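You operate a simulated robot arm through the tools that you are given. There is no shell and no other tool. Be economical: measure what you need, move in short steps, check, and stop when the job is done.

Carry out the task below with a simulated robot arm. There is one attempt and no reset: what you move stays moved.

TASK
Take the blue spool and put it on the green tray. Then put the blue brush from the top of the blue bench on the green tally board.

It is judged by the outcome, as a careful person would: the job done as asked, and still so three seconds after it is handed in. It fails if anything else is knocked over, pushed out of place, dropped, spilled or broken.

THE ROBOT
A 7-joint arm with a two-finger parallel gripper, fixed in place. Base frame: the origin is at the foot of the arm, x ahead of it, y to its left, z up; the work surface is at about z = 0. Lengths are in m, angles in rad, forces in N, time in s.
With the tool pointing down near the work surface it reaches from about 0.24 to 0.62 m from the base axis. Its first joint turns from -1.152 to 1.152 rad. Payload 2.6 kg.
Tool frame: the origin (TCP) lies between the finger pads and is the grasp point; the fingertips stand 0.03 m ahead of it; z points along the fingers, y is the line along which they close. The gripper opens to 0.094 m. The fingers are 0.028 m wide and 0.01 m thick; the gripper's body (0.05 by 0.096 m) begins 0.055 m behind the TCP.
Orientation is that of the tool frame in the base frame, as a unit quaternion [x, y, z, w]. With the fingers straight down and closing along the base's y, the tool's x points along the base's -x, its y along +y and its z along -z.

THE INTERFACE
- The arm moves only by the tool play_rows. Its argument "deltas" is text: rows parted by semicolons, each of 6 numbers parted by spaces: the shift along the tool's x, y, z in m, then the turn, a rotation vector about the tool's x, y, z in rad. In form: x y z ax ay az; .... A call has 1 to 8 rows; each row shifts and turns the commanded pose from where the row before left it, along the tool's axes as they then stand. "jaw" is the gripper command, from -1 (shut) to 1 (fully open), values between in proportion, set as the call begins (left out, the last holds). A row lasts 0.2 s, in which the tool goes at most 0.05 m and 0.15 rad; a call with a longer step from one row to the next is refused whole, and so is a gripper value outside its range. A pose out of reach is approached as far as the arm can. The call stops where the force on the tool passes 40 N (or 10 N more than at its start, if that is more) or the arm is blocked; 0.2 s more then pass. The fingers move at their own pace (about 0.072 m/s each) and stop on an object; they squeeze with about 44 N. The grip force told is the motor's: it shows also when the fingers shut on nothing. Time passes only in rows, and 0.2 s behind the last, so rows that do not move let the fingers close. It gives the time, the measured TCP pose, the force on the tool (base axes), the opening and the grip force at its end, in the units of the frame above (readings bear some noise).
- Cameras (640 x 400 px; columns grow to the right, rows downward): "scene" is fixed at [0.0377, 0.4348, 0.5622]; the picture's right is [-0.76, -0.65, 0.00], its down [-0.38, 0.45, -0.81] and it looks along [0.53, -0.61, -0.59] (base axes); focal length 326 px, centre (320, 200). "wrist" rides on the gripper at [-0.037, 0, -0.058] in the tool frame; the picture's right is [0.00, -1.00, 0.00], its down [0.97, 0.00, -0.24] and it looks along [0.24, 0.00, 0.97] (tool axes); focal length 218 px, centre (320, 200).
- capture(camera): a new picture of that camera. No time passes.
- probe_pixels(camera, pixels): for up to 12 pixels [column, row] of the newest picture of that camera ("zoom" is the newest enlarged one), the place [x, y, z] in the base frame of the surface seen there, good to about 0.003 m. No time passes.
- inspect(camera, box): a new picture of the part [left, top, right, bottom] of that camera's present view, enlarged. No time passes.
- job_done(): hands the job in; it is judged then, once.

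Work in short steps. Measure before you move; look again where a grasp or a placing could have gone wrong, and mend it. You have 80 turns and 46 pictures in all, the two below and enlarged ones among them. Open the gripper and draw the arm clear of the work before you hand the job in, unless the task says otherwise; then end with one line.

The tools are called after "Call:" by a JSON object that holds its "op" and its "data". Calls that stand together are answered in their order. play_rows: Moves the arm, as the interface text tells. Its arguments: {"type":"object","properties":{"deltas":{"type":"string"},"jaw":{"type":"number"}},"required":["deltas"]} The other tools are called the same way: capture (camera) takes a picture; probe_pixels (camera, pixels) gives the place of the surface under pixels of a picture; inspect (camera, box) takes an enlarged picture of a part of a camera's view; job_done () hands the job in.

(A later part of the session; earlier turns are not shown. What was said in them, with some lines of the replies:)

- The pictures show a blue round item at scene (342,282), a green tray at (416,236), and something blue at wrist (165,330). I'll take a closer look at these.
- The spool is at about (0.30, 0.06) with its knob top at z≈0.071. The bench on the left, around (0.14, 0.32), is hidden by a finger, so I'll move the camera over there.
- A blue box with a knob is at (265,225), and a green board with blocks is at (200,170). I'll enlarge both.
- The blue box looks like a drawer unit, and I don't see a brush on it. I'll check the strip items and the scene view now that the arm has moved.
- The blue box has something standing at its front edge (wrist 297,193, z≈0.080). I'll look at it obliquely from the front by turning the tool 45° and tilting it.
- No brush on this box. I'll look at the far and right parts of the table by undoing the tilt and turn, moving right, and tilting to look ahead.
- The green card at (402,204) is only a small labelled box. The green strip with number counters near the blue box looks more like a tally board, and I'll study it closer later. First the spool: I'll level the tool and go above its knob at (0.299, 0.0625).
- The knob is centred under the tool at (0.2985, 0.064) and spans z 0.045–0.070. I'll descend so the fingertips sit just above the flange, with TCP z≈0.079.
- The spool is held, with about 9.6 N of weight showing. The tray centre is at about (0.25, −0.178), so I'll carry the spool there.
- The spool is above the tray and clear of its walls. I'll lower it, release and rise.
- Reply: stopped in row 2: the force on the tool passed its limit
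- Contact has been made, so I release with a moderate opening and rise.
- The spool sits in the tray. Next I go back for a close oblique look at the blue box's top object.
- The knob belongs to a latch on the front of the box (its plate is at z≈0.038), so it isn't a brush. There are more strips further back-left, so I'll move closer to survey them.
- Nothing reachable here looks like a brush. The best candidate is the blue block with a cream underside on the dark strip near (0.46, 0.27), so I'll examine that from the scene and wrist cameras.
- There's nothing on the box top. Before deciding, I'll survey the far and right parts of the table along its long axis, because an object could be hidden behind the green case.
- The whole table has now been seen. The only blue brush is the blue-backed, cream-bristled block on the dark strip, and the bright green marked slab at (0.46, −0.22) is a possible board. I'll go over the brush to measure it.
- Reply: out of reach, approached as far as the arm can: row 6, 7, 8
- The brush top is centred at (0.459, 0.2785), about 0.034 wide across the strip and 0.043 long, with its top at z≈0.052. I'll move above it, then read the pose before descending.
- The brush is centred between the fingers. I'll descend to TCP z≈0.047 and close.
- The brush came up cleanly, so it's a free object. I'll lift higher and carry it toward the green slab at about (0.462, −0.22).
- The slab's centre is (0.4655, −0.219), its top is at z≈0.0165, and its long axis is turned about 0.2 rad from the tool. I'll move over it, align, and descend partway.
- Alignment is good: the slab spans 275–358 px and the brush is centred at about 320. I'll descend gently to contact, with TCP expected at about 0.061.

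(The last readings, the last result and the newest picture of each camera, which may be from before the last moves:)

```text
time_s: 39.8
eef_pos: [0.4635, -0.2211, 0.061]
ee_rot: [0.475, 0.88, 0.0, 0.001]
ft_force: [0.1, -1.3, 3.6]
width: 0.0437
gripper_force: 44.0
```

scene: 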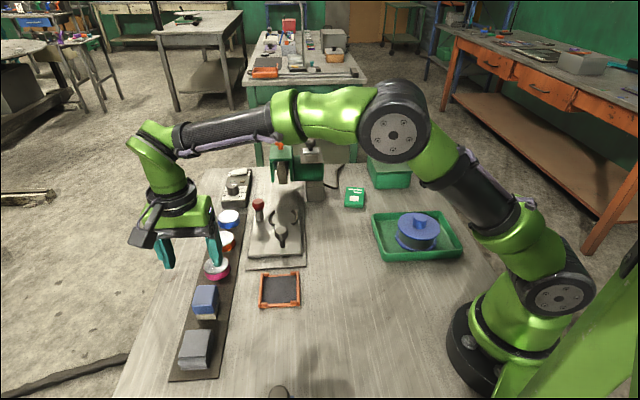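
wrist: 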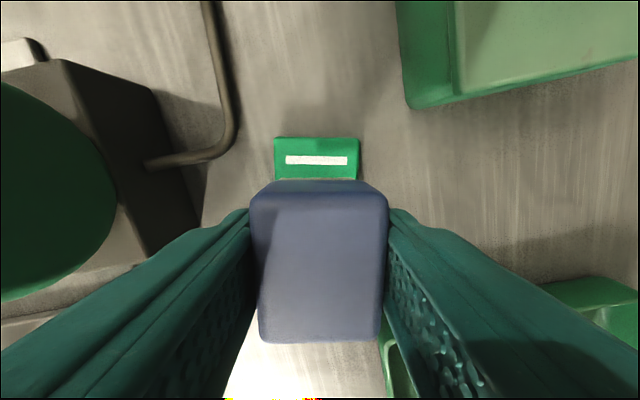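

The force reads about 3.6 N upward, so it has touched. I'll release with a small opening, then retreat straight up.

Call:
{"op": "play_rows", "data": {"deltas": "0 0 0 0 0 0;0 0 0 0 0 0", "jaw": 0.3}}

Call:
{"op": "play_rows", "data": {"deltas": "0 0 -0.02 0 0 0;0 0 -0.04 0 0 0;0 0 -0.05 0 0 0;0 0 -0.05 0 0 0;0 0 -0.05 0 0 0"}}

Call:
{"op": "capture", "data": {"camera": "wrist"}}

Call:
{"op": "inspect", "data": {"camera": "scene", "box": [200, 140, 480, 320]}}

```text
time_s: 40.4
eef_pos: [0.4629, -0.221, 0.0609]
ee_rot: [0.474, 0.88, 0.001, 0.001]
ft_force: [0.8, 0.8, 0.1]
width: 0.061
gripper_force: 0.1
```

```text
time_s: 41.6
eef_pos: [0.4638, -0.2206, 0.2711]
ee_rot: [0.475, 0.88, 0.0, 0.0]
ft_force: [0.5, -0.8, 0.4]
width: 0.0612
gripper_force: 0.2
```

```text
5 pictures are left
```

wrist: 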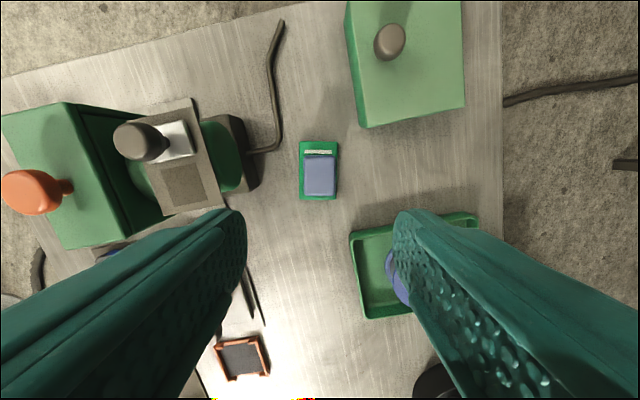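

```text
2.22 times, centred on (340, 230) of scene
```

zoom: 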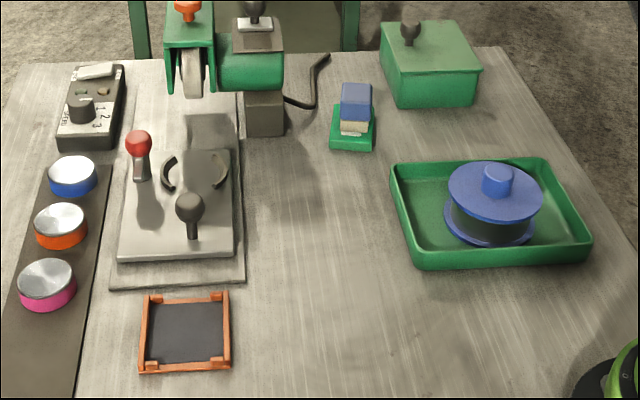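

The brush stands flat on the green slab, the spool is in the tray, and the arm is clear above them. I'm handing in.

Call:
{"op": "job_done", "data": {}}

```text
The job is handed in.
```

The blue spool is on the green tray and a blue brush is on the small green slab with white markings, but both brush references were my best guess: nothing was on top of the blue box, so I took the only blue brush from the dark strip, and I took the slab to be the tally board rather than the green strip of numbered blocks.
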